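You operate a simulated robot arm through the tools that you are given. There is no shell and no other tool. Be economical: measure what you need, move in short steps, check, and stop when the job is done.

You are at the controls of a simulated robot arm. One attempt, no reset.

## Task
Clamp the thin slat, sand the old paint off it and free the clamp.
Fine: sanding block back on its spot.

The check looks at the end state, three seconds after you hand in, the way a careful person would. Anything else that was tipped, shoved, dropped, spilled or broken makes it a failure.

## Robot
A 7-joint arm with a two-finger parallel gripper, fixed in place. Base frame: the origin is at the foot of the arm, x ahead of it, y to its left, z up; the work surface is at about z = 0. Readings come in mm, rad, newtons and seconds.
With the tool pointing down near the work surface it reaches from about 220 to 580 mm from the base axis. Its first joint turns from -1.152 to 1.152 rad. Payload 2.5 kg.
The tool frame sits at the grasp point between the pads (the TCP): z along the fingers, y along the line on which they close. The tips reach 23 mm beyond it. The gripper opens to 94 mm. The fingers are 38 mm wide and 10 mm thick; the gripper's body (54 by 96 mm) begins 39 mm behind the TCP.
Orientation is told as [roll, pitch, yaw] about the base's x, y, z axes, in that order, counted from this pose: with the fingers straight down and closing along the base's y, the tool's x points along the base's -x, its y along +y and its z along -z.

## Interface
- The arm moves only by the tool apply_moves. Its argument "commands" is a list of rows, each a list of 6 numbers: the shift along the tool's x, y, z in mm, then the turn, a rotation vector about the tool's x, y, z in degrees. In form: [[tx, ty, tz, rx, ry, rz], ...]. A call has 1 to 12 rows; each row is the pose to reach, as a shift and turn from the pose commanded when the call began, along the tool's axes at that moment. "fingers" is the finger opening in mm, from 0 to 94, set as the call begins (left out, the last holds). Each row takes 0.2 s and may step no farther than 50 mm and 0.15 rad from the row before; otherwise, or with a gripper value out of range, the whole call is refused. A pose out of reach is approached as far as the arm can. The call stops where the force on the tool passes 40 N (or 10 N more than at its start, if that is more) or the arm is blocked; 0.2 s more then pass. Each finger travels about 108 mm/s and halts on what it meets, pressing with about 34 N; the grip force reading is that of the motor and also rises with nothing between the fingers. The clock runs only during rows and for 0.2 s after the last one: add rows that repeat a pose to give the fingers time. It gives the time, the measured TCP pose, the force on the tool (base axes), the opening and the grip force at its end, in the units of the frame above (readings bear some noise).
- Cameras (640 x 400 px; columns grow to the right, rows downward): "scene" is fixed at [144.5, -442.6, 525.3]; the picture's right is [0.67, -0.74, 0.00], its down [-0.53, -0.48, -0.70] and it looks along [0.52, 0.47, -0.71] (base axes); focal length 310 px, centre (320, 200). "wrist" rides on the gripper at [-39, 0, -44] in the tool frame; the picture's right is [0.00, -1.00, 0.00], its down [0.97, 0.00, -0.24] and it looks along [0.24, 0.00, 0.97] (tool axes); focal length 218 px, centre (320, 200). There is no depth. A picture from a camera that has moved, and an enlarged one, comes with that camera's place and axes in the base frame and with its lens. The place of the scene camera against the robot may be out by one fixed shift of up to 25 mm in any direction.
- camera(camera): a new picture of that camera. No time passes.
- enlarge(camera, box): a new picture of the part [left, top, right, bottom] of that camera's present view, enlarged. No time passes.
- sign_off(): hands the job in; it is judged then, once.

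Work in short steps. Places have to be worked out from the pictures, the camera data and where the tool is seen: move nearer, look again, correct. Check each grasp and each placing, and mend what went wrong. You have 120 turns and 76 pictures in all, those below and enlarged ones among them. Open the gripper and draw the arm clear of the work before you hand the job in, unless the task says otherwise; then end with one line.

The tools are called after ">>>" as name(argument=value, ...) on one line, values as JSON. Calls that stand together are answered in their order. apply_moves: Moves the arm, as the interface text tells. Its arguments: {"type":"object","properties":{"commands":{"type":"array"},"fingers":{"type":"number"}},"required":["commands"]} The other tools are called the same way: camera (camera) takes a picture; enlarge (camera, box) takes an enlarged picture of a part of a camera's view; sign_off () hands the job in.

At the start:

```text
time: 0.0
eef_pos: [289.3, -163.5, 300.2]
orientation: [0.0, -0.001, 0.001]
force: [0.9, 0.3, -0.4]
opening: 93.7
gripper_force: 0.0
```

scene: 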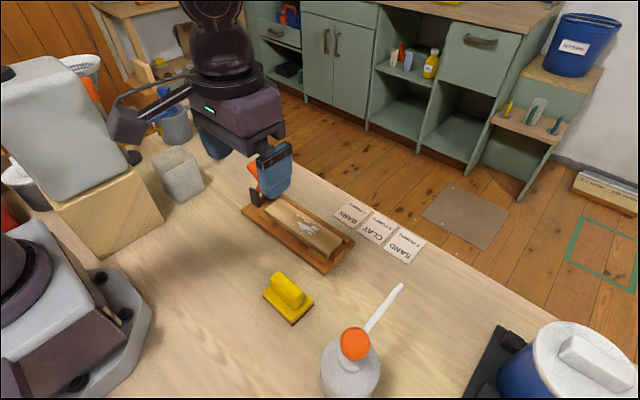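
wrist: 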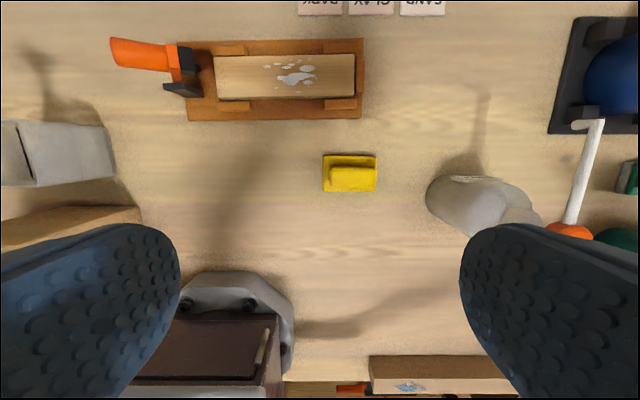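

I'll take closer looks at the clamp, slat and sanding block before moving.

>>> enlarge(camera="wrist", box=[100, 0, 400, 200])

>>> enlarge(camera="scene", box=[220, 130, 420, 340])

```text
2.00 times, centred on (250, 100) of wrist
camera zoom: at [329.9, -163.0, 344.6], right [0.0, -1.0, 0.0], down [-0.97, 0.0, 0.24], along [-0.24, 0.0, -0.97], focal length 436 px, centre (460, 400)
```

zoom: 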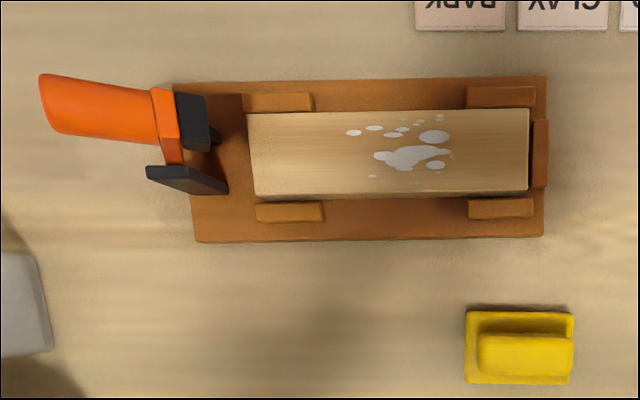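

```text
1.90 times, centred on (320, 235) of scene
camera zoom: at [144.5, -442.6, 525.3], right [0.67, -0.74, 0.0], down [-0.53, -0.48, -0.7], along [0.52, 0.47, -0.71], focal length 590 px, centre (320, 133)
```

zoom: 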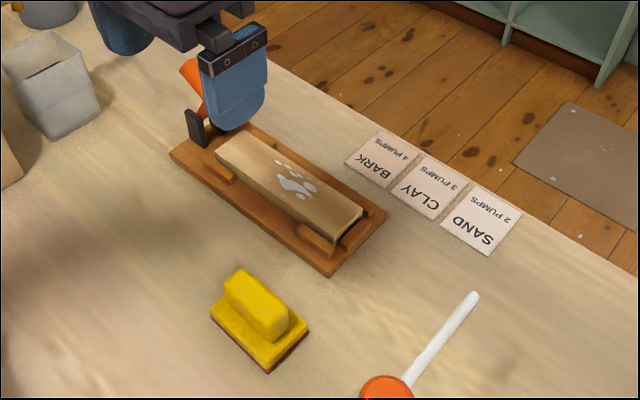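

The clamp sits at the slat's +y end, near x≈440, y≈0. I move the wrist camera over it at a safe height to understand the mechanism.

>>> apply_moves(commands=[[-20, 40, 0, 0, 0, 0], [-40, 80, 0, 0, 0, 0], [-50, 120, 10, 0, 0, 0], [-60, 150, 40, 0, 0, 0], [-60, 160, 70, 0, 0, 0], [-60, 160, 70, 0, 0, 0]])

>>> camera(camera="wrist")

>>> camera(camera="scene")

```text
time: 1.4
eef_pos: [347.0, -4.7, 228.9]
orientation: [0.0, 0.001, -0.002]
force: [-1.0, 0.4, -1.3]
opening: 94.2
gripper_force: 0.1
```

```text
71 pictures are left
camera wrist: at [387.3, -3.6, 274.1], right [0.0, -1.0, 0.0], down [-0.97, 0.0, 0.24], along [-0.24, 0.0, -0.97], focal length 218 px, centre (320, 200)
```

wrist: 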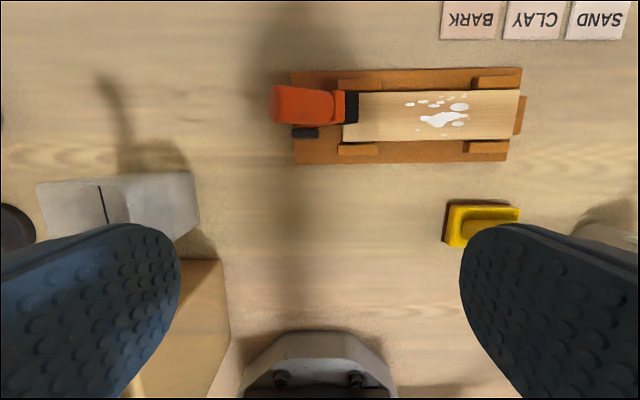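

```text
70 pictures are left
```

scene: 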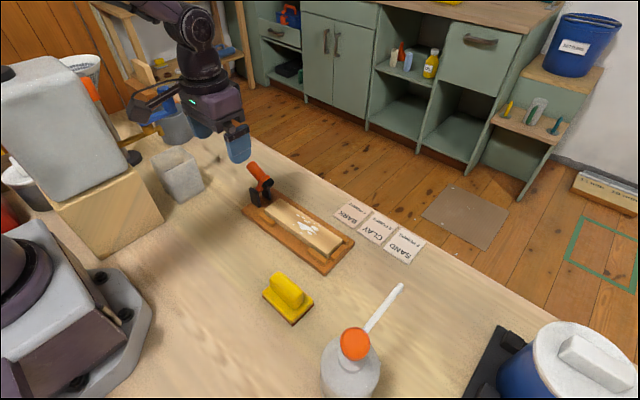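

>>> enlarge(camera="scene", box=[220, 140, 360, 230])

>>> enlarge(camera="wrist", box=[250, 60, 410, 170])

```text
4.44 times, centred on (290, 185) of scene
camera zoom: at [144.5, -442.6, 525.3], right [0.67, -0.74, 0.0], down [-0.53, -0.48, -0.7], along [0.52, 0.47, -0.71], focal length 1377 px, centre (453, 267)
```

zoom: 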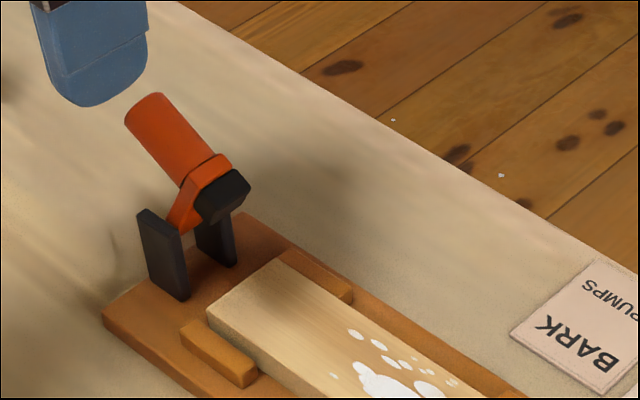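

```text
3.64 times, centred on (330, 115) of wrist
camera zoom: at [387.3, -3.6, 274.1], right [0.0, -1.0, 0.0], down [-0.97, 0.0, 0.24], along [-0.24, 0.0, -0.97], focal length 794 px, centre (284, 509)
```

zoom: 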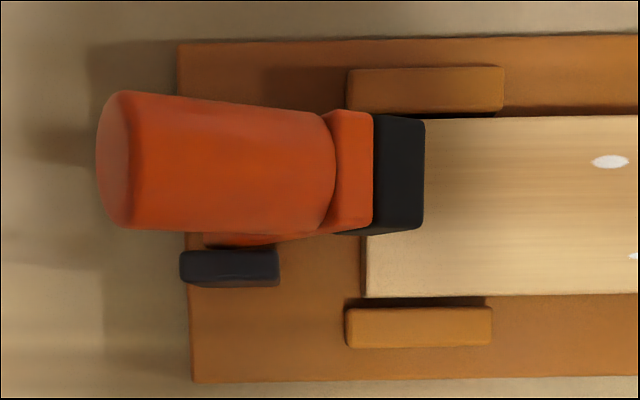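

The clamp is a lever pivoting about x. It is open now, with the handle leaning toward +y. Swinging the handle to vertical toward −y should bring the pad onto the slat. I turn the tool by 90° so the fingers close along x, which suits both the handle and the block's ridge.

>>> apply_moves(commands=[[0, 0, 0, 0, 0, 7.5], [0, 0, 0, 0, 0, 15], [0, 0, 0, 0, 0, 22.5], [0, 0, 0, 0, 0, 30], [0, 0, 0, 0, 0, 37.5], [0, 0, 0, 0, 0, 45], [0, 0, 0, 0, 0, 52.5], [0, 0, 0, 0, 0, 60], [0, 0, 0, 0, 0, 67.5], [0, 0, 0, 0, 0, 75], [0, 0, 0, 0, 0, 82.5], [0, 0, 0, 0, 0, 90]])

```text
time: 4.0
eef_pos: [348.4, -3.3, 230.3]
orientation: [0.0, 0.0, -1.573]
force: [0.5, -0.3, 0.0]
opening: 93.8
gripper_force: 0.1
```

Now tool x = base +y and tool y = base +x. I move over the clamp handle and look.

>>> apply_moves(commands=[[4, 35, 0, 0, 0, 0], [8, 68, 0, 0, 0, 0], [8, 68, 20, 0, 0, 0], [8, 68, 20, 0, 0, 0]])

>>> camera(camera="wrist")

>>> enlarge(camera="scene", box=[200, 110, 360, 220])

```text
time: 5.0
eef_pos: [417.7, 5.0, 210.5]
orientation: [-0.001, 0.0, -1.571]
force: [0.3, -0.5, 0.2]
opening: 94.0
gripper_force: 0.1
```

```text
67 pictures are left
camera wrist: at [419.5, -32.9, 256.2], right [-1.0, 0.0, 0.0], down [0.0, 0.97, 0.24], along [0.0, 0.24, -0.97], focal length 218 px, centre (320, 200)
```

wrist: 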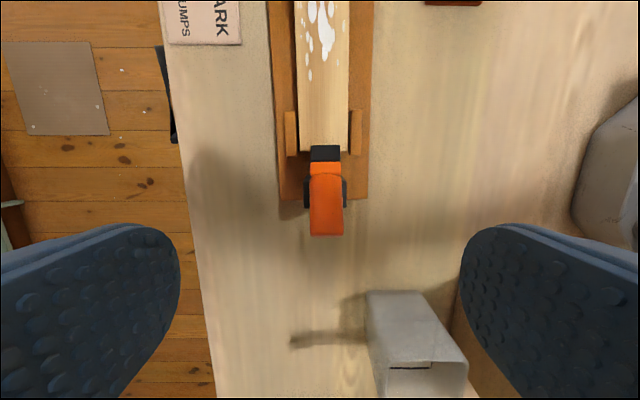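

```text
3.64 times, centred on (280, 165) of scene
camera zoom: at [144.5, -442.6, 525.3], right [0.67, -0.74, 0.0], down [-0.53, -0.48, -0.7], along [0.52, 0.47, -0.71], focal length 1126 px, centre (466, 327)
```

zoom: 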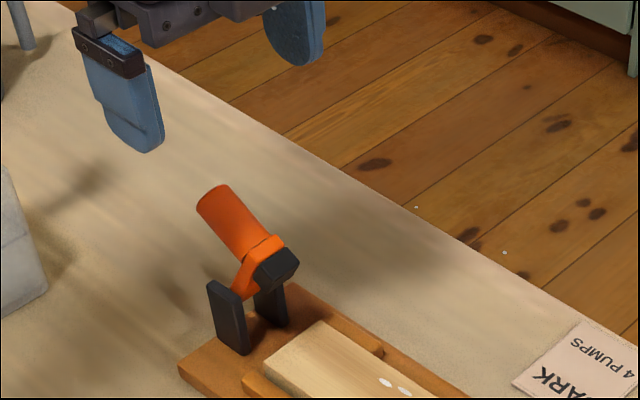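

The handle axis is at x≈416 and spans y≈−13…28 at z≈98…113. I lower the open fingers around it.

>>> apply_moves(commands=[[3, -1, 30, 0, 0, 0], [5, -2, 60, 0, 0, 0], [5, -2, 85, 0, 0, 0], [5, -2, 102, 0, 0, 0], [5, -2, 102, 0, 0, 0]])

>>> enlarge(camera="scene", box=[200, 110, 360, 220])

>>> camera(camera="wrist")

```text
time: 6.2
eef_pos: [414.0, 7.7, 110.4]
orientation: [0.002, 0.001, -1.574]
force: [0.2, -0.3, 1.1]
opening: 93.9
gripper_force: 0.0
```

```text
3.64 times, centred on (280, 165) of scene
camera zoom: at [144.5, -442.6, 525.3], right [0.67, -0.74, 0.0], down [-0.53, -0.48, -0.7], along [0.52, 0.47, -0.71], focal length 1126 px, centre (466, 327)
```

zoom: 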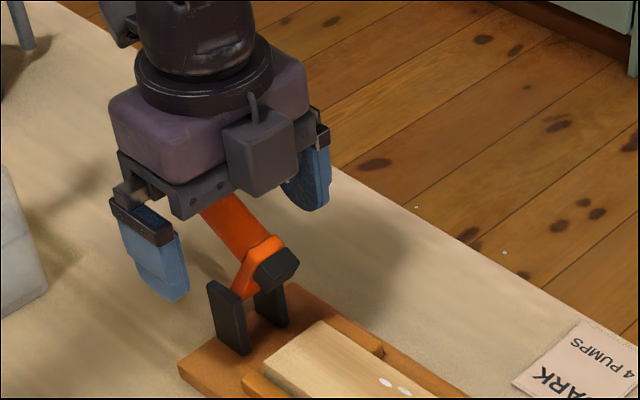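

```text
64 pictures are left
camera wrist: at [415.1, -29.7, 154.8], right [-1.0, 0.0, 0.0], down [0.0, 0.97, 0.24], along [0.0, 0.24, -0.97], focal length 218 px, centre (320, 200)
```

wrist: 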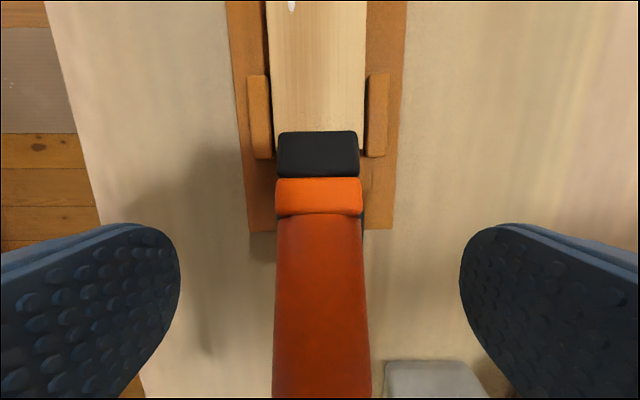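

Handle is centred between the fingers; closing on it.

>>> apply_moves(commands=[[0, 0, 0, 0, 0, 0], [0, 0, 0, 0, 0, 0], [0, 0, 0, 0, 0, 0], [0, 0, 0, 0, 0, 0]], fingers=15)

>>> enlarge(camera="scene", box=[200, 110, 360, 220])

```text
time: 7.2
eef_pos: [413.0, 8.3, 110.5]
orientation: [-0.001, -0.001, -1.568]
force: [1.2, -1.9, 0.3]
opening: 23.0
gripper_force: 34.3
```

```text
3.64 times, centred on (280, 165) of scene
camera zoom: at [144.5, -442.6, 525.3], right [0.67, -0.74, 0.0], down [-0.53, -0.48, -0.7], along [0.52, 0.47, -0.71], focal length 1126 px, centre (466, 327)
```

zoom: 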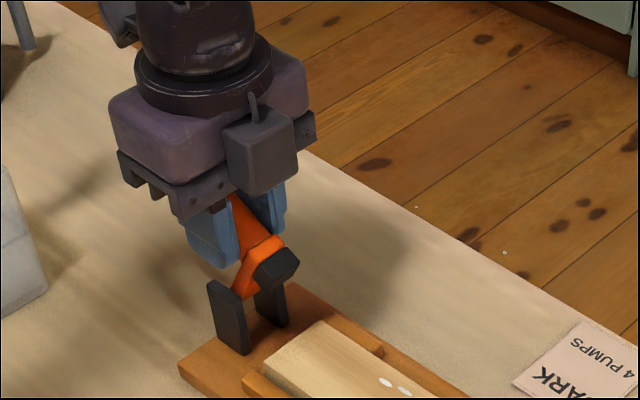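

Gripped (23 mm). I swing the handle along an arc about the pivot (y≈11, z≈45) and watch the forces.

>>> apply_moves(commands=[[-5.6, 0, 0.5, 0, 0, 0], [-11.2, 0, 1.5, 0, 0, 0], [-16.8, 0, 3, 0, 0, 0], [-22, 0, 5, 0, 0, 0]])

>>> enlarge(camera="scene", box=[200, 110, 360, 220])

```text
time: 8.2
eef_pos: [414.7, -13.6, 103.4]
orientation: [0.003, -0.001, -1.57]
force: [3.8, 13.2, 13.2]
opening: 23.0
gripper_force: 33.7
```

```text
3.64 times, centred on (280, 165) of scene
camera zoom: at [144.4, -442.6, 525.3], right [0.67, -0.74, 0.0], down [-0.53, -0.48, -0.7], along [0.52, 0.47, -0.71], focal length 1126 px, centre (466, 327)
```

zoom: 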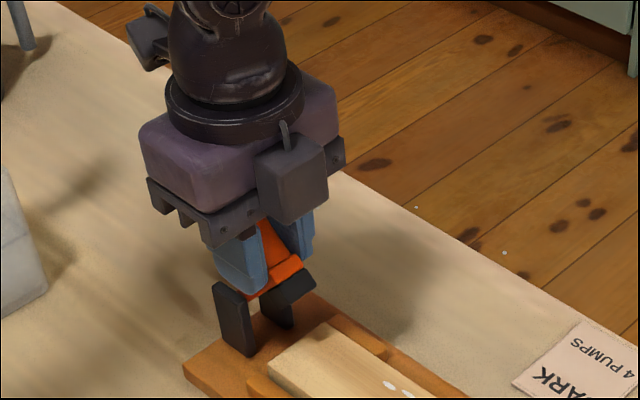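

The lever moves but the jig slid a couple of mm, so I'll continue slowly with the push biased more downward.

>>> apply_moves(commands=[[-4, 0, 2, 0, 0, 0], [-8, 0, 5, 0, 0, 0], [-11, 0, 8, 0, 0, 0]])

>>> enlarge(camera="scene", box=[200, 110, 360, 220])

```text
time: 9.0
eef_pos: [415.3, -27.7, 95.9]
orientation: [0.001, -0.003, -1.573]
force: [1.2, 7.3, 17.2]
opening: 22.7
gripper_force: 33.4
```

```text
3.64 times, centred on (280, 165) of scene
camera zoom: at [144.4, -442.6, 525.3], right [0.67, -0.74, 0.0], down [-0.53, -0.48, -0.7], along [0.52, 0.47, -0.71], focal length 1126 px, centre (466, 327)
```

zoom: 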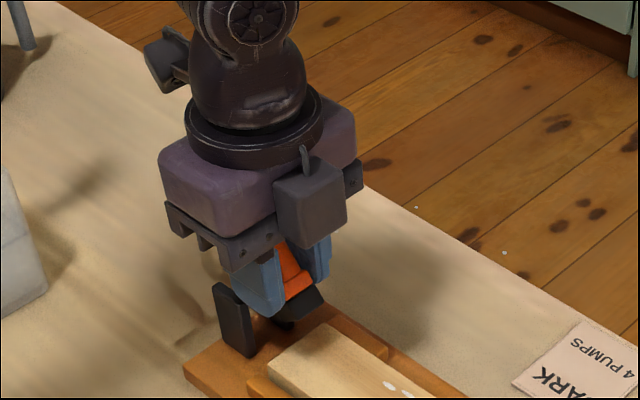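

Jig stays put now and the pad is coming down; continue along the arc.

>>> apply_moves(commands=[[-4, 0, 4, 0, 0, 0], [-7, 0, 8, 0, 0, 0], [-10, 0, 12, 0, 0, 0]])

>>> enlarge(camera="scene", box=[200, 110, 360, 220])

>>> camera(camera="wrist")

```text
time: 9.8
eef_pos: [414.6, -35.4, 82.9]
orientation: [0.0, -0.001, -1.574]
force: [-1.4, 1.6, 20.7]
opening: 22.8
gripper_force: 34.1
```

```text
3.64 times, centred on (280, 165) of scene
camera zoom: at [144.4, -442.6, 525.3], right [0.67, -0.74, 0.0], down [-0.53, -0.48, -0.7], along [0.52, 0.47, -0.71], focal length 1126 px, centre (466, 327)
```

zoom: 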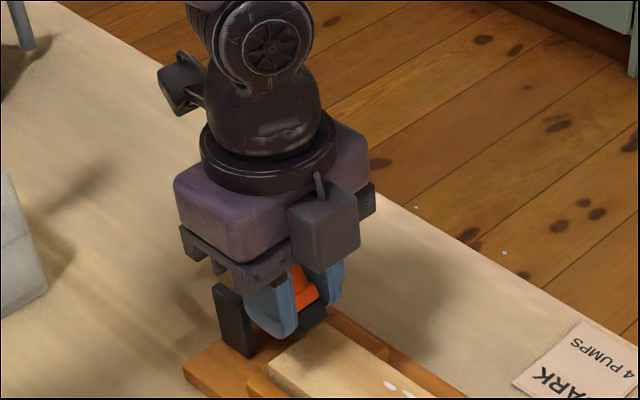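

```text
59 pictures are left
camera wrist: at [415.9, -73.6, 127.8], right [-1.0, 0.0, 0.0], down [0.0, 0.97, 0.24], along [0.0, 0.24, -0.97], focal length 218 px, centre (320, 200)
```

wrist: 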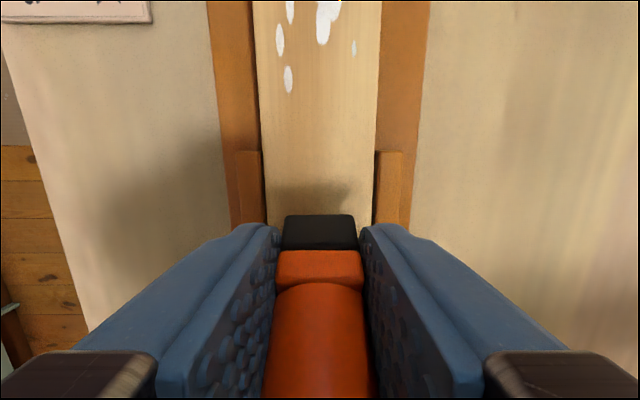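

Handle is about 45° up and the pad is not yet on the slat; continue.

>>> apply_moves(commands=[[-3, 0, 4, 0, 0, 0], [-5, 0, 8, 0, 0, 0], [-7, 0, 12, 0, 0, 0]])

>>> camera(camera="wrist")

>>> enlarge(camera="scene", box=[200, 110, 360, 220])

```text
time: 10.5
eef_pos: [414.7, -41.8, 76.5]
orientation: [-0.002, -0.001, -1.569]
force: [-3.4, -0.4, 3.3]
opening: 22.8
gripper_force: 34.0
stopped in row 3: the force on the tool passed its limit (the readings are from after the stop); the commanded pose is now the measured one
```

```text
58 pictures are left
camera wrist: at [416.2, -80.0, 121.1], right [-1.0, 0.0, 0.0], down [0.0, 0.97, 0.24], along [0.0, 0.24, -0.97], focal length 218 px, centre (320, 200)
```

wrist: 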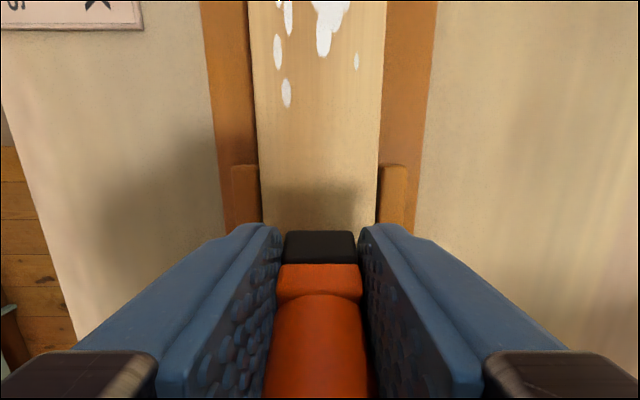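

```text
3.64 times, centred on (280, 165) of scene
camera zoom: at [144.5, -442.6, 525.3], right [0.67, -0.74, 0.0], down [-0.53, -0.48, -0.7], along [0.52, 0.47, -0.71], focal length 1126 px, centre (466, 327)
```

zoom: 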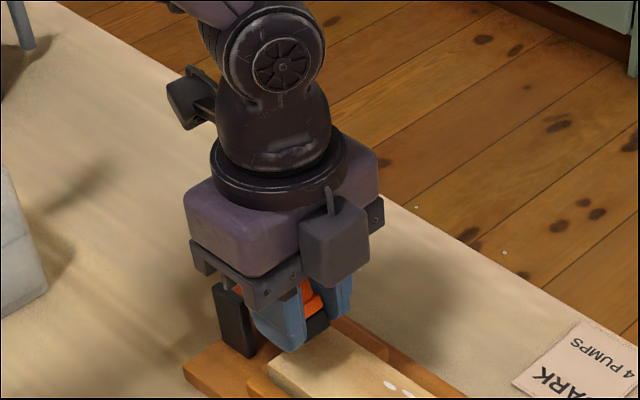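

The force stopped the motion, then dropped; the pad may be on the slat. I open the fingers and lift away to inspect.

>>> apply_moves(commands=[[0, 0, 0, 0, 0, 0], [0, 0, 0, 0, 0, 0], [0, 0, 0, 0, 0, 0], [0, 0, -40, 0, 0, 0], [0, 0, -80, 0, 0, 0], [-20, 0, -100, 0, 0, 0], [-20, 0, -100, 0, 0, 0]], fingers=80)

>>> enlarge(camera="scene", box=[220, 130, 380, 280])

>>> camera(camera="wrist")

```text
time: 12.1
eef_pos: [413.0, -61.3, 178.1]
orientation: [-0.001, -0.001, -1.571]
force: [0.1, -0.5, 0.4]
opening: 80.1
gripper_force: 0.0
```

```text
2.67 times, centred on (300, 205) of scene
camera zoom: at [144.5, -442.6, 525.3], right [0.67, -0.74, 0.0], down [-0.53, -0.48, -0.7], along [0.52, 0.47, -0.71], focal length 826 px, centre (373, 187)
```

zoom: 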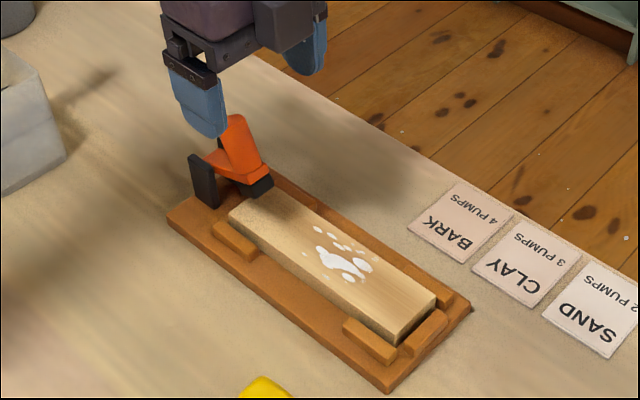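

```text
55 pictures are left
camera wrist: at [415.2, -98.5, 221.5], right [-1.0, 0.0, 0.0], down [0.0, 0.97, 0.24], along [0.0, 0.24, -0.97], focal length 218 px, centre (320, 200)
```

wrist: 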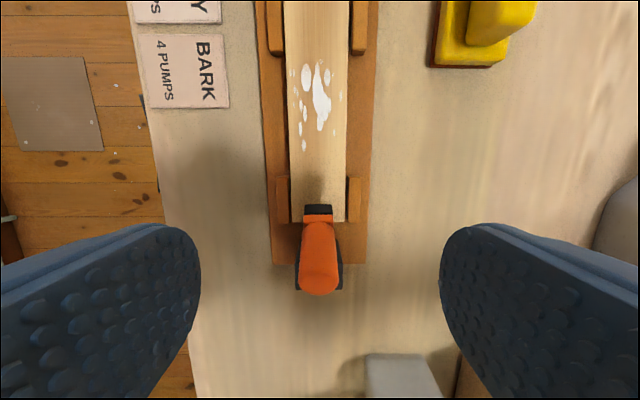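

>>> enlarge(camera="scene", box=[250, 150, 310, 200])

>>> enlarge(camera="wrist", box=[250, 170, 390, 310])

```text
8.00 times, centred on (280, 175) of scene
camera zoom: at [144.5, -442.6, 525.3], right [0.67, -0.74, 0.0], down [-0.53, -0.48, -0.7], along [0.52, 0.47, -0.71], focal length 2478 px, centre (640, 400)
```

zoom: 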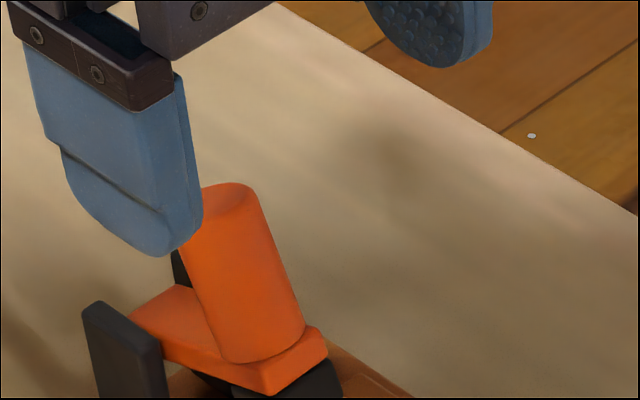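

```text
2.86 times, centred on (320, 240) of wrist
camera zoom: at [415.2, -98.5, 221.5], right [-1.0, 0.0, 0.0], down [0.0, 0.97, 0.24], along [0.0, 0.24, -0.97], focal length 624 px, centre (320, 86)
```

zoom: 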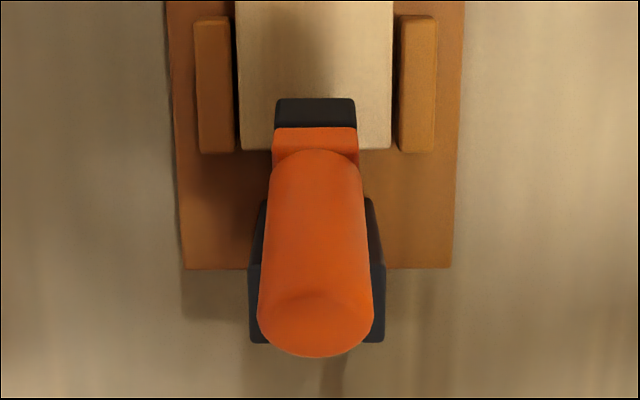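

>>> enlarge(camera="scene", box=[255, 175, 315, 215])

```text
10.00 times, centred on (285, 195) of scene
camera zoom: at [144.5, -442.6, 525.3], right [0.67, -0.74, 0.0], down [-0.53, -0.48, -0.7], along [0.52, 0.47, -0.71], focal length 3097 px, centre (670, 250)
```

zoom: 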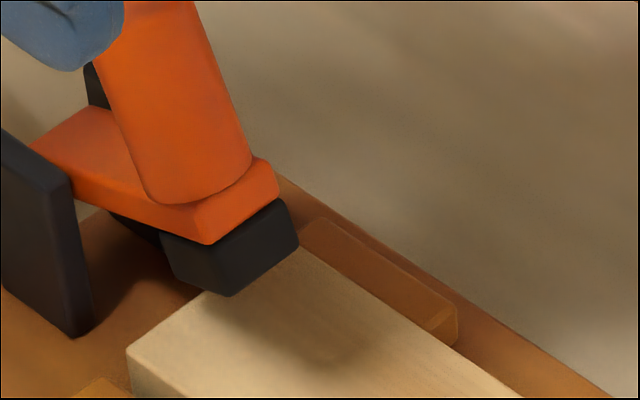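

The pad still hovers about 10 mm above the slat; my fingers slid along the handle. I regrip nearer the handle's middle (y≈−24, z≈85) and will finish the swing, tilting the tool along with it.

>>> apply_moves(commands=[[20, 2, 20, 0, 0, 0], [37, 3, 40, 0, 0, 0], [37, 3, 70, 0, 0, 0], [37, 3, 93, 0, 0, 0], [37, 3, 93, 0, 0, 0]])

>>> apply_moves(commands=[[0, 0, 0, 0, 0, 0], [0, 0, 0, 0, 0, 0], [0, 0, 0, 0, 0, 0]], fingers=12)

>>> enlarge(camera="scene", box=[220, 140, 340, 220])

```text
time: 13.3
eef_pos: [416.0, -23.4, 81.4]
orientation: [-0.001, -0.002, -1.57]
force: [0.1, 0.1, 0.4]
opening: 80.0
gripper_force: 0.0
```

```text
time: 14.1
eef_pos: [414.4, -24.0, 80.6]
orientation: [-0.006, -0.001, -1.57]
force: [-8.9, 0.0, 4.1]
opening: 39.8
gripper_force: 33.8
```

```text
5.00 times, centred on (280, 180) of scene
camera zoom: at [144.5, -442.6, 525.3], right [0.67, -0.74, 0.0], down [-0.53, -0.48, -0.7], along [0.52, 0.47, -0.71], focal length 1549 px, centre (520, 300)
```

zoom: 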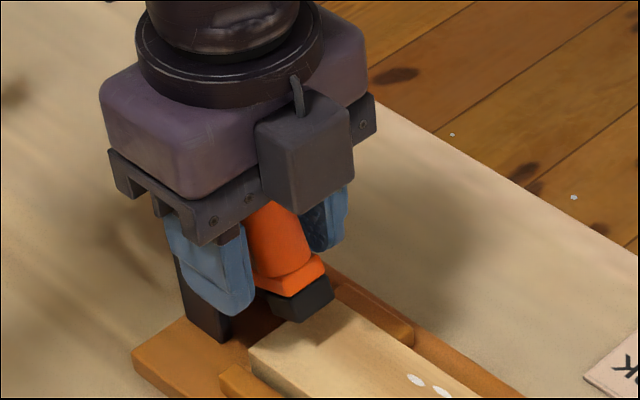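

Opening of 40 means the fingers met the clamp posts. I reopen, move 12 mm toward −y and 7 mm up, and close again.

>>> apply_moves(commands=[[0, 0, 0, 0, 0, 0], [0, 0, 0, 0, 0, 0], [-6, 2, -4, 0, 0, 0], [-12, 2, -7, 0, 0, 0], [-12, 2, -7, 0, 0, 0]], fingers=80)

>>> apply_moves(commands=[[0, 0, 0, 0, 0, 0], [0, 0, 0, 0, 0, 0], [0, 0, 0, 0, 0, 0]], fingers=12)

>>> enlarge(camera="scene", box=[220, 140, 340, 220])

```text
time: 15.3
eef_pos: [418.9, -37.2, 90.7]
orientation: [-0.002, -0.001, -1.57]
force: [-0.9, -0.5, -0.3]
opening: 80.0
gripper_force: 0.0
```

```text
time: 16.1
eef_pos: [418.5, -35.6, 89.6]
orientation: [-0.005, 0.0, -1.573]
force: [-8.5, 1.7, 0.2]
opening: 22.7
gripper_force: 34.1
```

```text
5.00 times, centred on (280, 180) of scene
camera zoom: at [144.5, -442.6, 525.3], right [0.67, -0.74, 0.0], down [-0.53, -0.48, -0.7], along [0.52, 0.47, -0.71], focal length 1549 px, centre (520, 300)
```

zoom: 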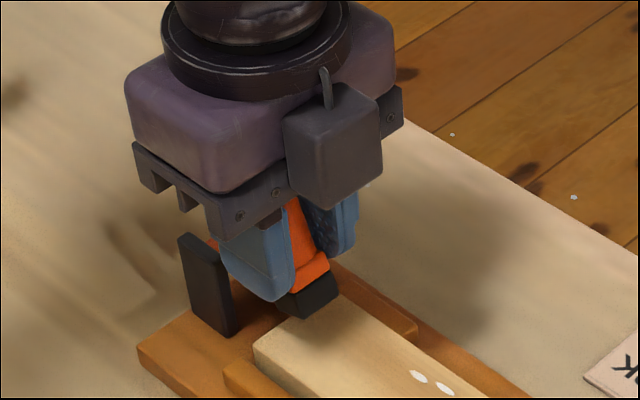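

Now gripped on the handle (22.7 mm) with a slight side load; I recentre x by −2.5 mm and rotate the tool about the pivot with the handle.

>>> apply_moves(commands=[[0, -2.5, 0, 0, 0, 0], [-4.8, -2.5, 4.2, 0, 5, 0], [-9.2, -2.5, 8.9, 0, 10, 0], [-13.2, -2.5, 13.8, 0, 15, 0]])

>>> enlarge(camera="scene", box=[220, 140, 340, 220])

```text
time: 17.1
eef_pos: [417.4, -49.3, 77.6]
orientation: [-0.001, 0.262, -1.57]
force: [-0.4, 3.3, -1.3]
opening: 22.3
gripper_force: 33.9
```

```text
5.00 times, centred on (280, 180) of scene
camera zoom: at [144.5, -442.6, 525.2], right [0.67, -0.74, 0.0], down [-0.53, -0.48, -0.7], along [0.52, 0.47, -0.71], focal length 1549 px, centre (520, 300)
```

zoom: 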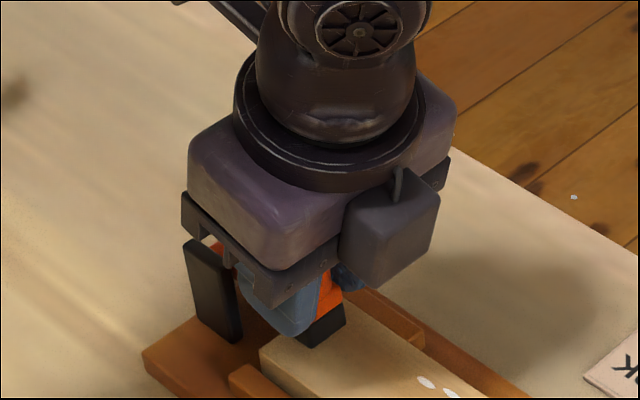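

>>> camera(camera="wrist")

>>> enlarge(camera="scene", box=[255, 175, 315, 215])

```text
48 pictures are left
camera wrist: at [418.7, -97.2, 110.2], right [-1.0, 0.0, 0.0], down [0.0, 0.88, 0.48], along [0.0, 0.48, -0.88], focal length 218 px, centre (320, 200)
```

wrist: 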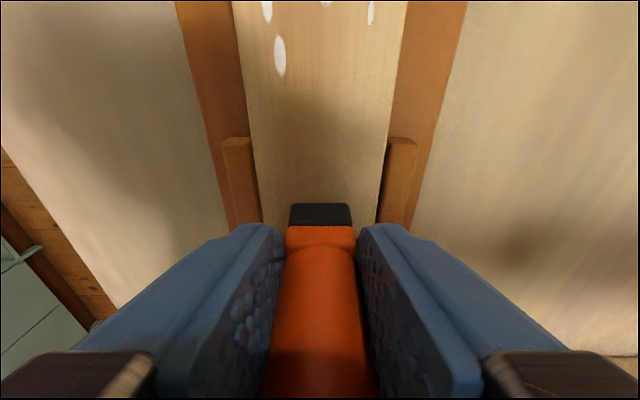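

```text
10.00 times, centred on (285, 195) of scene
camera zoom: at [144.5, -442.6, 525.2], right [0.67, -0.74, 0.0], down [-0.53, -0.48, -0.7], along [0.52, 0.47, -0.71], focal length 3097 px, centre (670, 250)
```

zoom: 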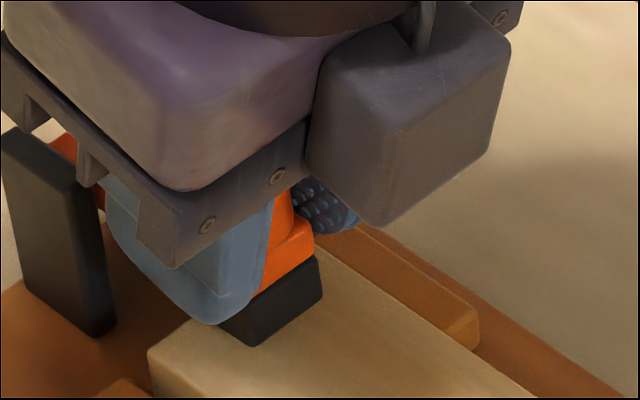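

The pad is nearly down. I continue another few degrees until the force rises.

>>> apply_moves(commands=[[-2, 0, 1.7, 0, 2, 0], [-4, 0, 3.4, 0, 4, 0], [-5.8, 0, 5.1, 0, 6, 0], [-7.7, 0, 6.8, 0, 8, 0]])

>>> enlarge(camera="scene", box=[255, 175, 315, 215])

```text
time: 18.1
eef_pos: [416.7, -55.3, 69.1]
orientation: [0.001, 0.403, -1.571]
force: [-4.3, 13.4, 23.1]
opening: 22.8
gripper_force: 34.5
```

```text
10.00 times, centred on (285, 195) of scene
camera zoom: at [144.4, -442.6, 525.3], right [0.67, -0.74, 0.0], down [-0.53, -0.48, -0.7], along [0.52, 0.47, -0.71], focal length 3097 px, centre (670, 250)
```

zoom: 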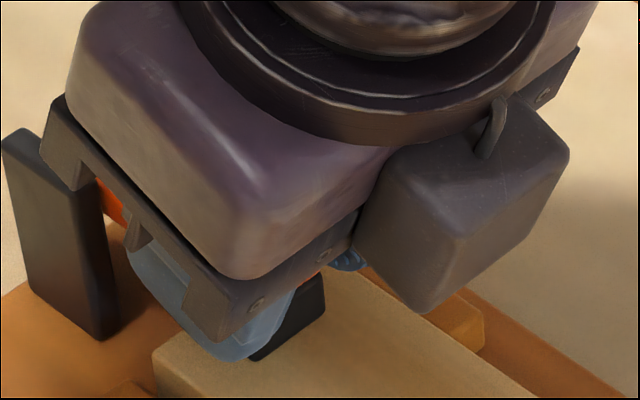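

Force rose to ~27 N, so the pad is likely meeting the slat; a small extra push to seat it.

>>> apply_moves(commands=[[-2, 0, 2.2, 0, 2, 0], [-4, 0, 4.5, 0, 4, 0], [-5, 0, 6.5, 0, 6, 0]])

>>> camera(camera="wrist")

```text
time: 18.9
eef_pos: [416.6, -58.6, 62.3]
orientation: [0.0, 0.504, -1.571]
force: [-5.8, 1.1, 7.4]
opening: 22.8
gripper_force: 34.1
stopped in row 3: the force on the tool passed its limit (the readings are from after the stop); the commanded pose is now the measured one
```

```text
45 pictures are left
camera wrist: at [419.2, -112.1, 82.2], right [-1.0, 0.0, 0.0], down [0.0, 0.73, 0.68], along [0.0, 0.68, -0.73], focal length 218 px, centre (320, 200)
```

wrist: 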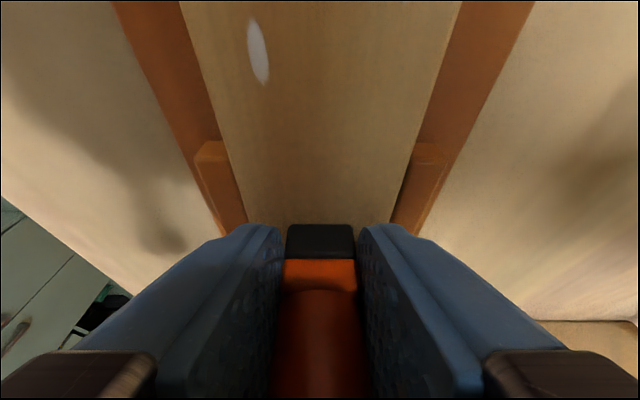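

Limit reached. I open, back out along the fingers and look.

>>> apply_moves(commands=[[0, 0, 0, 0, 0, 0], [0, 0, 0, 0, 0, 0], [0, 0, -20, 0, 0, 0], [0, 0, -50, 0, -5, 0], [0, 0, -80, 0, -12, 0], [0, 0, -80, 0, -20, 0], [0, 0, -80, 0, -28.9, 0], [0, 0, -80, 0, -28.9, 0]], fingers=60)

>>> enlarge(camera="scene", box=[255, 165, 315, 215])

>>> camera(camera="wrist")

```text
refused: row 7 steps farther than a row can; nothing moved
```

```text
8.00 times, centred on (285, 190) of scene
camera zoom: at [144.4, -442.6, 525.3], right [0.67, -0.74, 0.0], down [-0.53, -0.48, -0.7], along [0.52, 0.47, -0.71], focal length 2478 px, centre (600, 280)
```

zoom: 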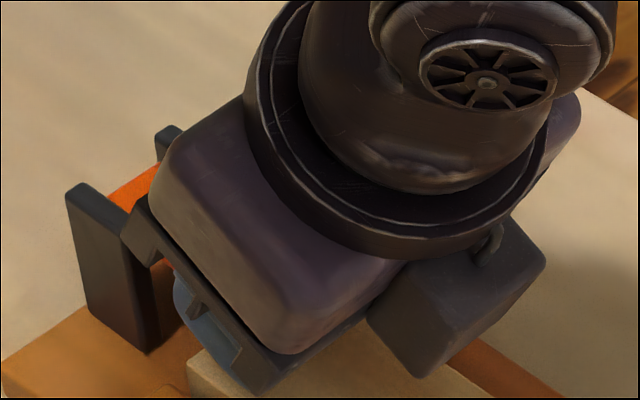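

```text
43 pictures are left
camera wrist: at [419.2, -112.1, 82.2], right [-1.0, 0.0, 0.0], down [0.0, 0.73, 0.68], along [0.0, 0.68, -0.73], focal length 218 px, centre (320, 200)
```

wrist: 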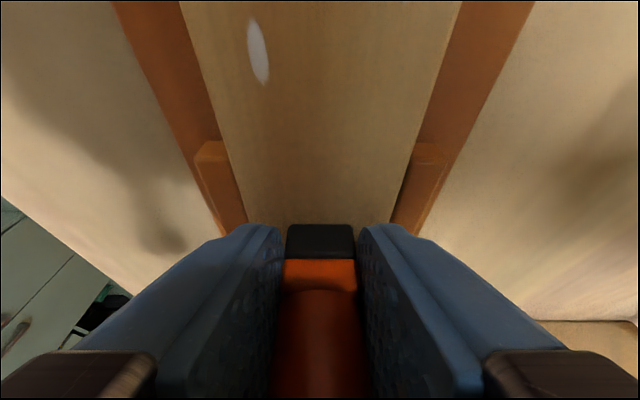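

Step too large; same move with smaller turns.

>>> apply_moves(commands=[[0, 0, 0, 0, 0, 0], [0, 0, 0, 0, 0, 0], [0, 0, -20, 0, 0, 0], [0, 0, -50, 0, -6, 0], [0, 0, -80, 0, -12, 0], [0, 0, -80, 0, -18, 0], [0, 0, -80, 0, -24, 0], [0, 0, -80, 0, -28.9, 0], [0, 0, -80, 0, -28.9, 0]], fingers=60)

>>> enlarge(camera="scene", box=[255, 165, 315, 215])

>>> camera(camera="wrist")

```text
time: 20.9
eef_pos: [418.7, -97.1, 129.5]
orientation: [0.002, -0.002, -1.571]
force: [-1.0, 0.0, -0.4]
opening: 59.9
gripper_force: 0.2
```

```text
8.00 times, centred on (285, 190) of scene
camera zoom: at [144.5, -442.6, 525.3], right [0.67, -0.74, 0.0], down [-0.53, -0.48, -0.7], along [0.52, 0.47, -0.71], focal length 2478 px, centre (600, 280)
```

zoom: 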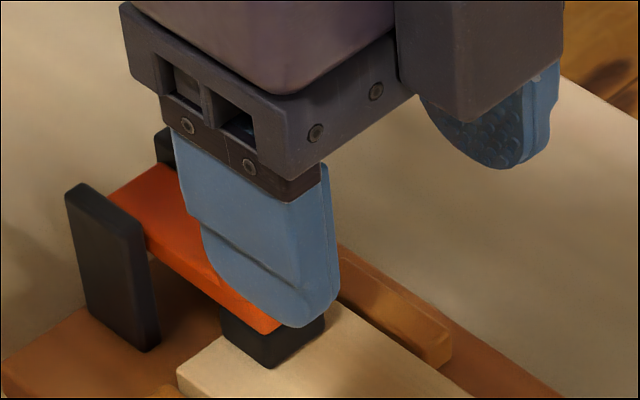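

```text
41 pictures are left
camera wrist: at [419.1, -134.7, 174.8], right [-1.0, 0.0, 0.0], down [0.0, 0.97, 0.24], along [0.0, 0.24, -0.97], focal length 218 px, centre (320, 200)
```

wrist: 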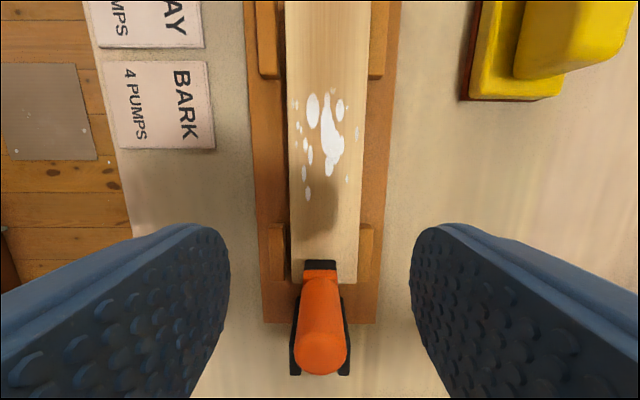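

The lever arm is now level with the pad down on the slat. Next I move above the sanding block (≈x 288, y −209) to view it and the clamp.

>>> apply_moves(commands=[[0, 0, -40, 0, 0, 0], [-25, -32, -50, 0, 0, 0], [-50, -64, -50, 0, 0, 0], [-75, -96, -50, 0, 0, 0], [-100, -128, -50, 0, 0, 0], [-100, -128, -50, 0, 0, 0]])

>>> camera(camera="wrist")

>>> enlarge(camera="scene", box=[230, 150, 370, 340])

>>> enlarge(camera="scene", box=[250, 160, 310, 210])

```text
time: 22.3
eef_pos: [286.4, -198.7, 180.7]
orientation: [0.002, -0.001, -1.57]
force: [0.3, 0.0, 1.1]
opening: 60.0
gripper_force: 0.0
```

```text
40 pictures are left
camera wrist: at [288.4, -236.4, 225.6], right [-1.0, 0.0, 0.0], down [0.0, 0.97, 0.24], along [0.0, 0.24, -0.97], focal length 218 px, centre (320, 200)
```

wrist: 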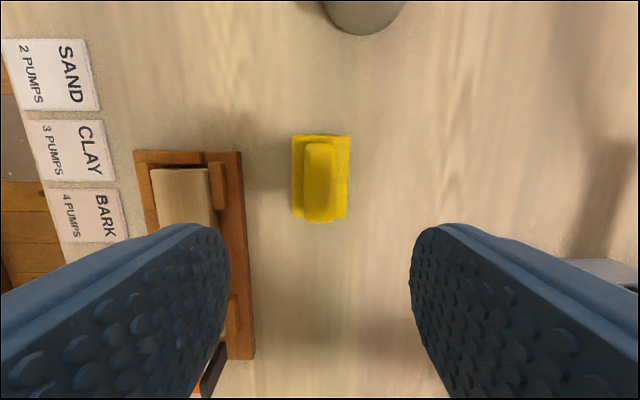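

```text
2.11 times, centred on (300, 245) of scene
camera zoom: at [144.4, -442.6, 525.3], right [0.67, -0.74, 0.0], down [-0.53, -0.48, -0.7], along [0.52, 0.47, -0.71], focal length 652 px, centre (362, 105)
```

zoom: 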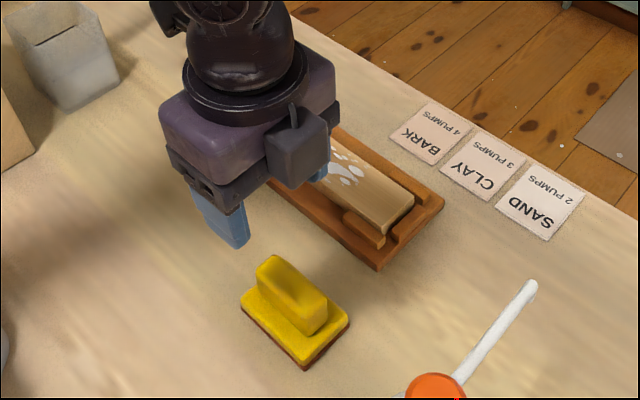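

```text
8.00 times, centred on (280, 185) of scene
camera zoom: at [144.4, -442.6, 525.3], right [0.67, -0.74, 0.0], down [-0.53, -0.48, -0.7], along [0.52, 0.47, -0.71], focal length 2478 px, centre (640, 320)
```

zoom: 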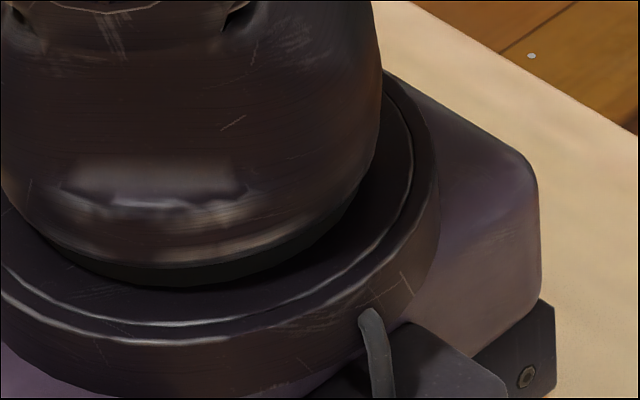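

The block's ridge runs along y, centred near x≈287.5, y≈−209. I descend with open fingers around the ridge.

>>> apply_moves(commands=[[-5, 1, 40, 0, 0, 0], [-10, 1, 80, 0, 0, 0], [-10, 1, 110, 0, 0, 0], [-10, 1, 125, 0, 0, 0], [-10, 1, 133, 0, 0, 0], [-10, 1, 133, 0, 0, 0]])

>>> enlarge(camera="scene", box=[230, 230, 350, 340])

>>> camera(camera="wrist")

```text
time: 23.7
eef_pos: [289.7, -206.7, 46.5]
orientation: [0.0, -0.001, -1.57]
force: [-0.3, 0.0, -0.1]
opening: 60.1
gripper_force: 0.0
```

```text
3.64 times, centred on (290, 285) of scene
camera zoom: at [144.5, -442.6, 525.3], right [0.67, -0.74, 0.0], down [-0.53, -0.48, -0.7], along [0.52, 0.47, -0.71], focal length 1126 px, centre (429, -109)
```

zoom: 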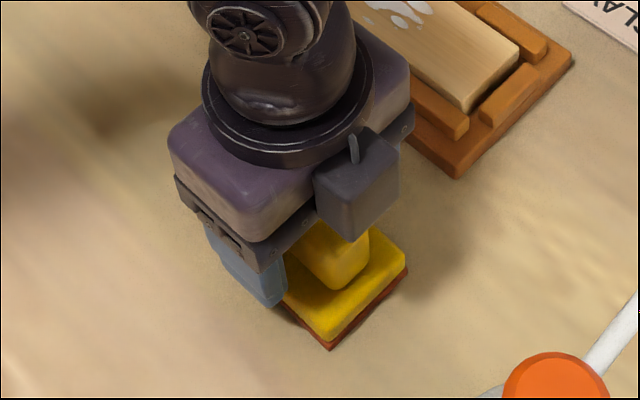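

```text
36 pictures are left
camera wrist: at [290.5, -244.7, 91.8], right [-1.0, 0.0, 0.0], down [0.0, 0.97, 0.24], along [0.0, 0.24, -0.97], focal length 218 px, centre (320, 200)
```

wrist: 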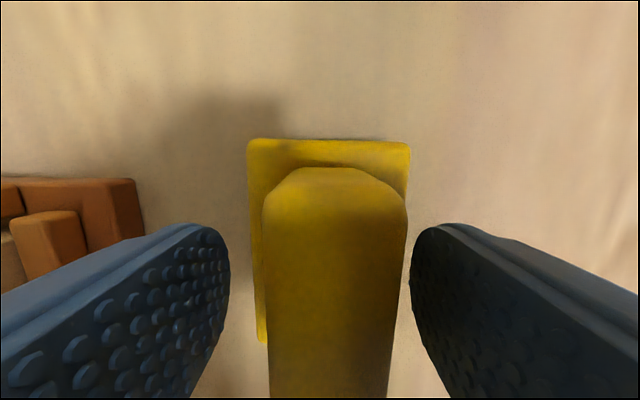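

Ridge is centred ~2 mm to −x of the tool; I shift and close.

>>> apply_moves(commands=[[-2, -2, 0, 0, 0, 0], [-2, -2, 0, 0, 0, 0]])

>>> apply_moves(commands=[[0, 0, 0, 0, 0, 0], [0, 0, 0, 0, 0, 0], [0, 0, 0, 0, 0, 0]], fingers=15)

```text
time: 24.3
eef_pos: [287.9, -210.0, 47.1]
orientation: [0.001, -0.001, -1.572]
force: [0.2, 0.2, 0.8]
opening: 60.1
gripper_force: 0.1
```

```text
time: 25.1
eef_pos: [288.2, -208.6, 46.5]
orientation: [0.001, -0.003, -1.571]
force: [0.6, 0.5, 2.5]
opening: 25.5
gripper_force: 33.9
```

Gripped (25.5 mm) with TCP at about (288, −209.5, 46.5), the pose to return to. Lift and check.

>>> apply_moves(commands=[[0, 0, -10, 0, 0, 0], [0, 0, -40, 0, 0, 0], [0, 0, -75, 0, 0, 0], [0, 0, -75, 0, 0, 0]])

>>> camera(camera="scene")

>>> camera(camera="wrist")

```text
time: 26.1
eef_pos: [285.8, -207.1, 124.2]
orientation: [-0.001, 0.002, -1.572]
force: [0.3, 0.2, -1.4]
opening: 25.8
gripper_force: 33.5
```

```text
35 pictures are left
```

scene: 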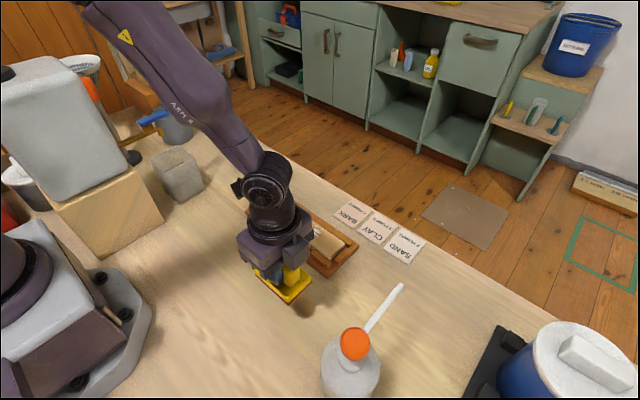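

```text
34 pictures are left
camera wrist: at [286.9, -244.9, 168.6], right [-1.0, 0.0, 0.0], down [0.0, 0.97, 0.24], along [0.0, 0.24, -0.97], focal length 218 px, centre (320, 200)
```

wrist: 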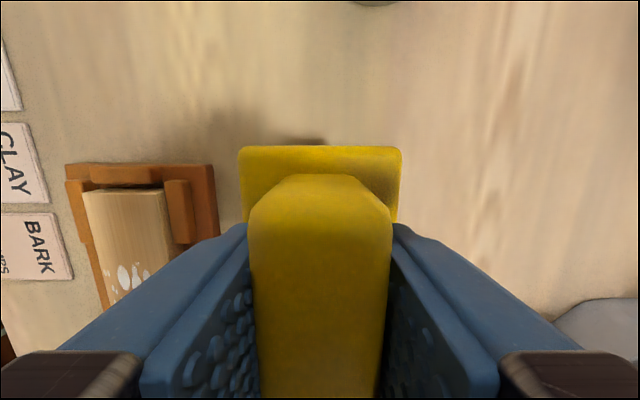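

Block is held. I carry it over the painted part of the slat (x≈415, y≈−135), staying above everything.

>>> apply_moves(commands=[[20, 32, 0, 0, 0, 0], [40, 64, 0, 0, 0, 0], [60, 96, 0, 0, 0, 0], [74, 128, 0, 0, 0, 0], [74, 128, 0, 0, 0, 0]])

>>> camera(camera="wrist")

>>> enlarge(camera="scene", box=[230, 140, 370, 280])

```text
time: 27.3
eef_pos: [416.7, -134.5, 123.8]
orientation: [-0.001, -0.001, -1.571]
force: [0.2, 0.7, -0.6]
opening: 25.5
gripper_force: 34.1
```

```text
33 pictures are left
camera wrist: at [417.3, -171.9, 168.4], right [-1.0, 0.0, 0.0], down [0.0, 0.97, 0.24], along [0.0, 0.24, -0.97], focal length 218 px, centre (320, 200)
```

wrist: 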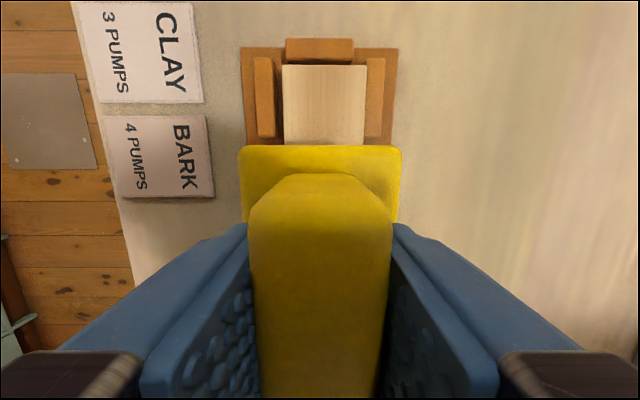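

```text
2.86 times, centred on (300, 210) of scene
camera zoom: at [144.5, -442.6, 525.3], right [0.67, -0.74, 0.0], down [-0.53, -0.48, -0.7], along [0.52, 0.47, -0.71], focal length 885 px, centre (377, 171)
```

zoom: 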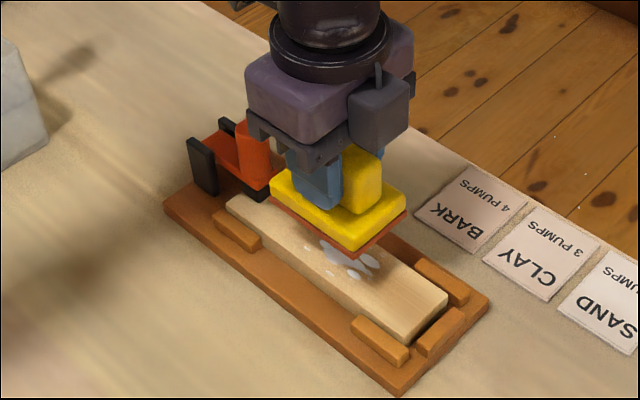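

Pad looks seated and the block is aligned over the slat. I lower gently, watching for contact (expected TCP z≈75).

>>> apply_moves(commands=[[0, -1, 20, 0, 0, 0], [0, -1, 36, 0, 0, 0], [0, -1, 40, 0, 0, 0], [0, -1, 43, 0, 0, 0]])

```text
time: 28.3
eef_pos: [416.0, -133.4, 81.0]
orientation: [0.001, -0.002, -1.569]
force: [0.3, -0.4, -0.9]
opening: 25.6
gripper_force: 34.1
```

>>> apply_moves(commands=[[0, 0, 2, 0, 0, 0], [0, 0, 4, 0, 0, 0], [0, 0, 6, 0, 0, 0]])

```text
time: 29.1
eef_pos: [417.5, -134.9, 77.8]
orientation: [0.004, -0.003, -1.57]
force: [-2.5, 1.4, 8.2]
opening: 25.6
gripper_force: 33.8
stopped in row 3: the force on the tool passed its limit (the readings are from after the stop); the commanded pose is now the measured one
```

Contact at z≈78 (slat top ≈31) with ~8 N. I start with a stroke toward the stop, pressing slightly.

>>> apply_moves(commands=[[-8, -1, 0.3, 0, 0, 0], [-16, -1, 0.3, 0, 0, 0], [-24, -1, 0.3, 0, 0, 0], [-30, -1, 0.3, 0, 0, 0], [-20, -1, 0.3, 0, 0, 0], [-10, -1, 0.3, 0, 0, 0], [0, -1, 0.3, 0, 0, 0], [10, -1, 0.3, 0, 0, 0], [20, -1, 0.3, 0, 0, 0], [26, -1, 0.3, 0, 0, 0]])

>>> enlarge(camera="scene", box=[230, 140, 370, 280])

```text
time: 31.3
eef_pos: [415.3, -109.1, 78.3]
orientation: [0.005, -0.002, -1.57]
force: [0.6, -4.4, 8.1]
opening: 25.7
gripper_force: 34.1
```

```text
2.86 times, centred on (300, 210) of scene
camera zoom: at [144.4, -442.6, 525.3], right [0.67, -0.74, 0.0], down [-0.53, -0.48, -0.7], along [0.52, 0.47, -0.71], focal length 885 px, centre (377, 171)
```

zoom: 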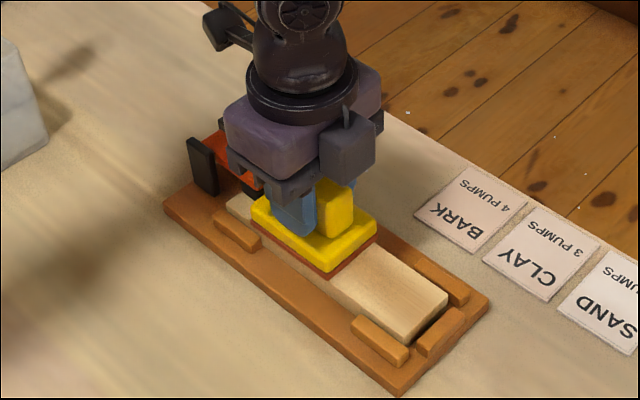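

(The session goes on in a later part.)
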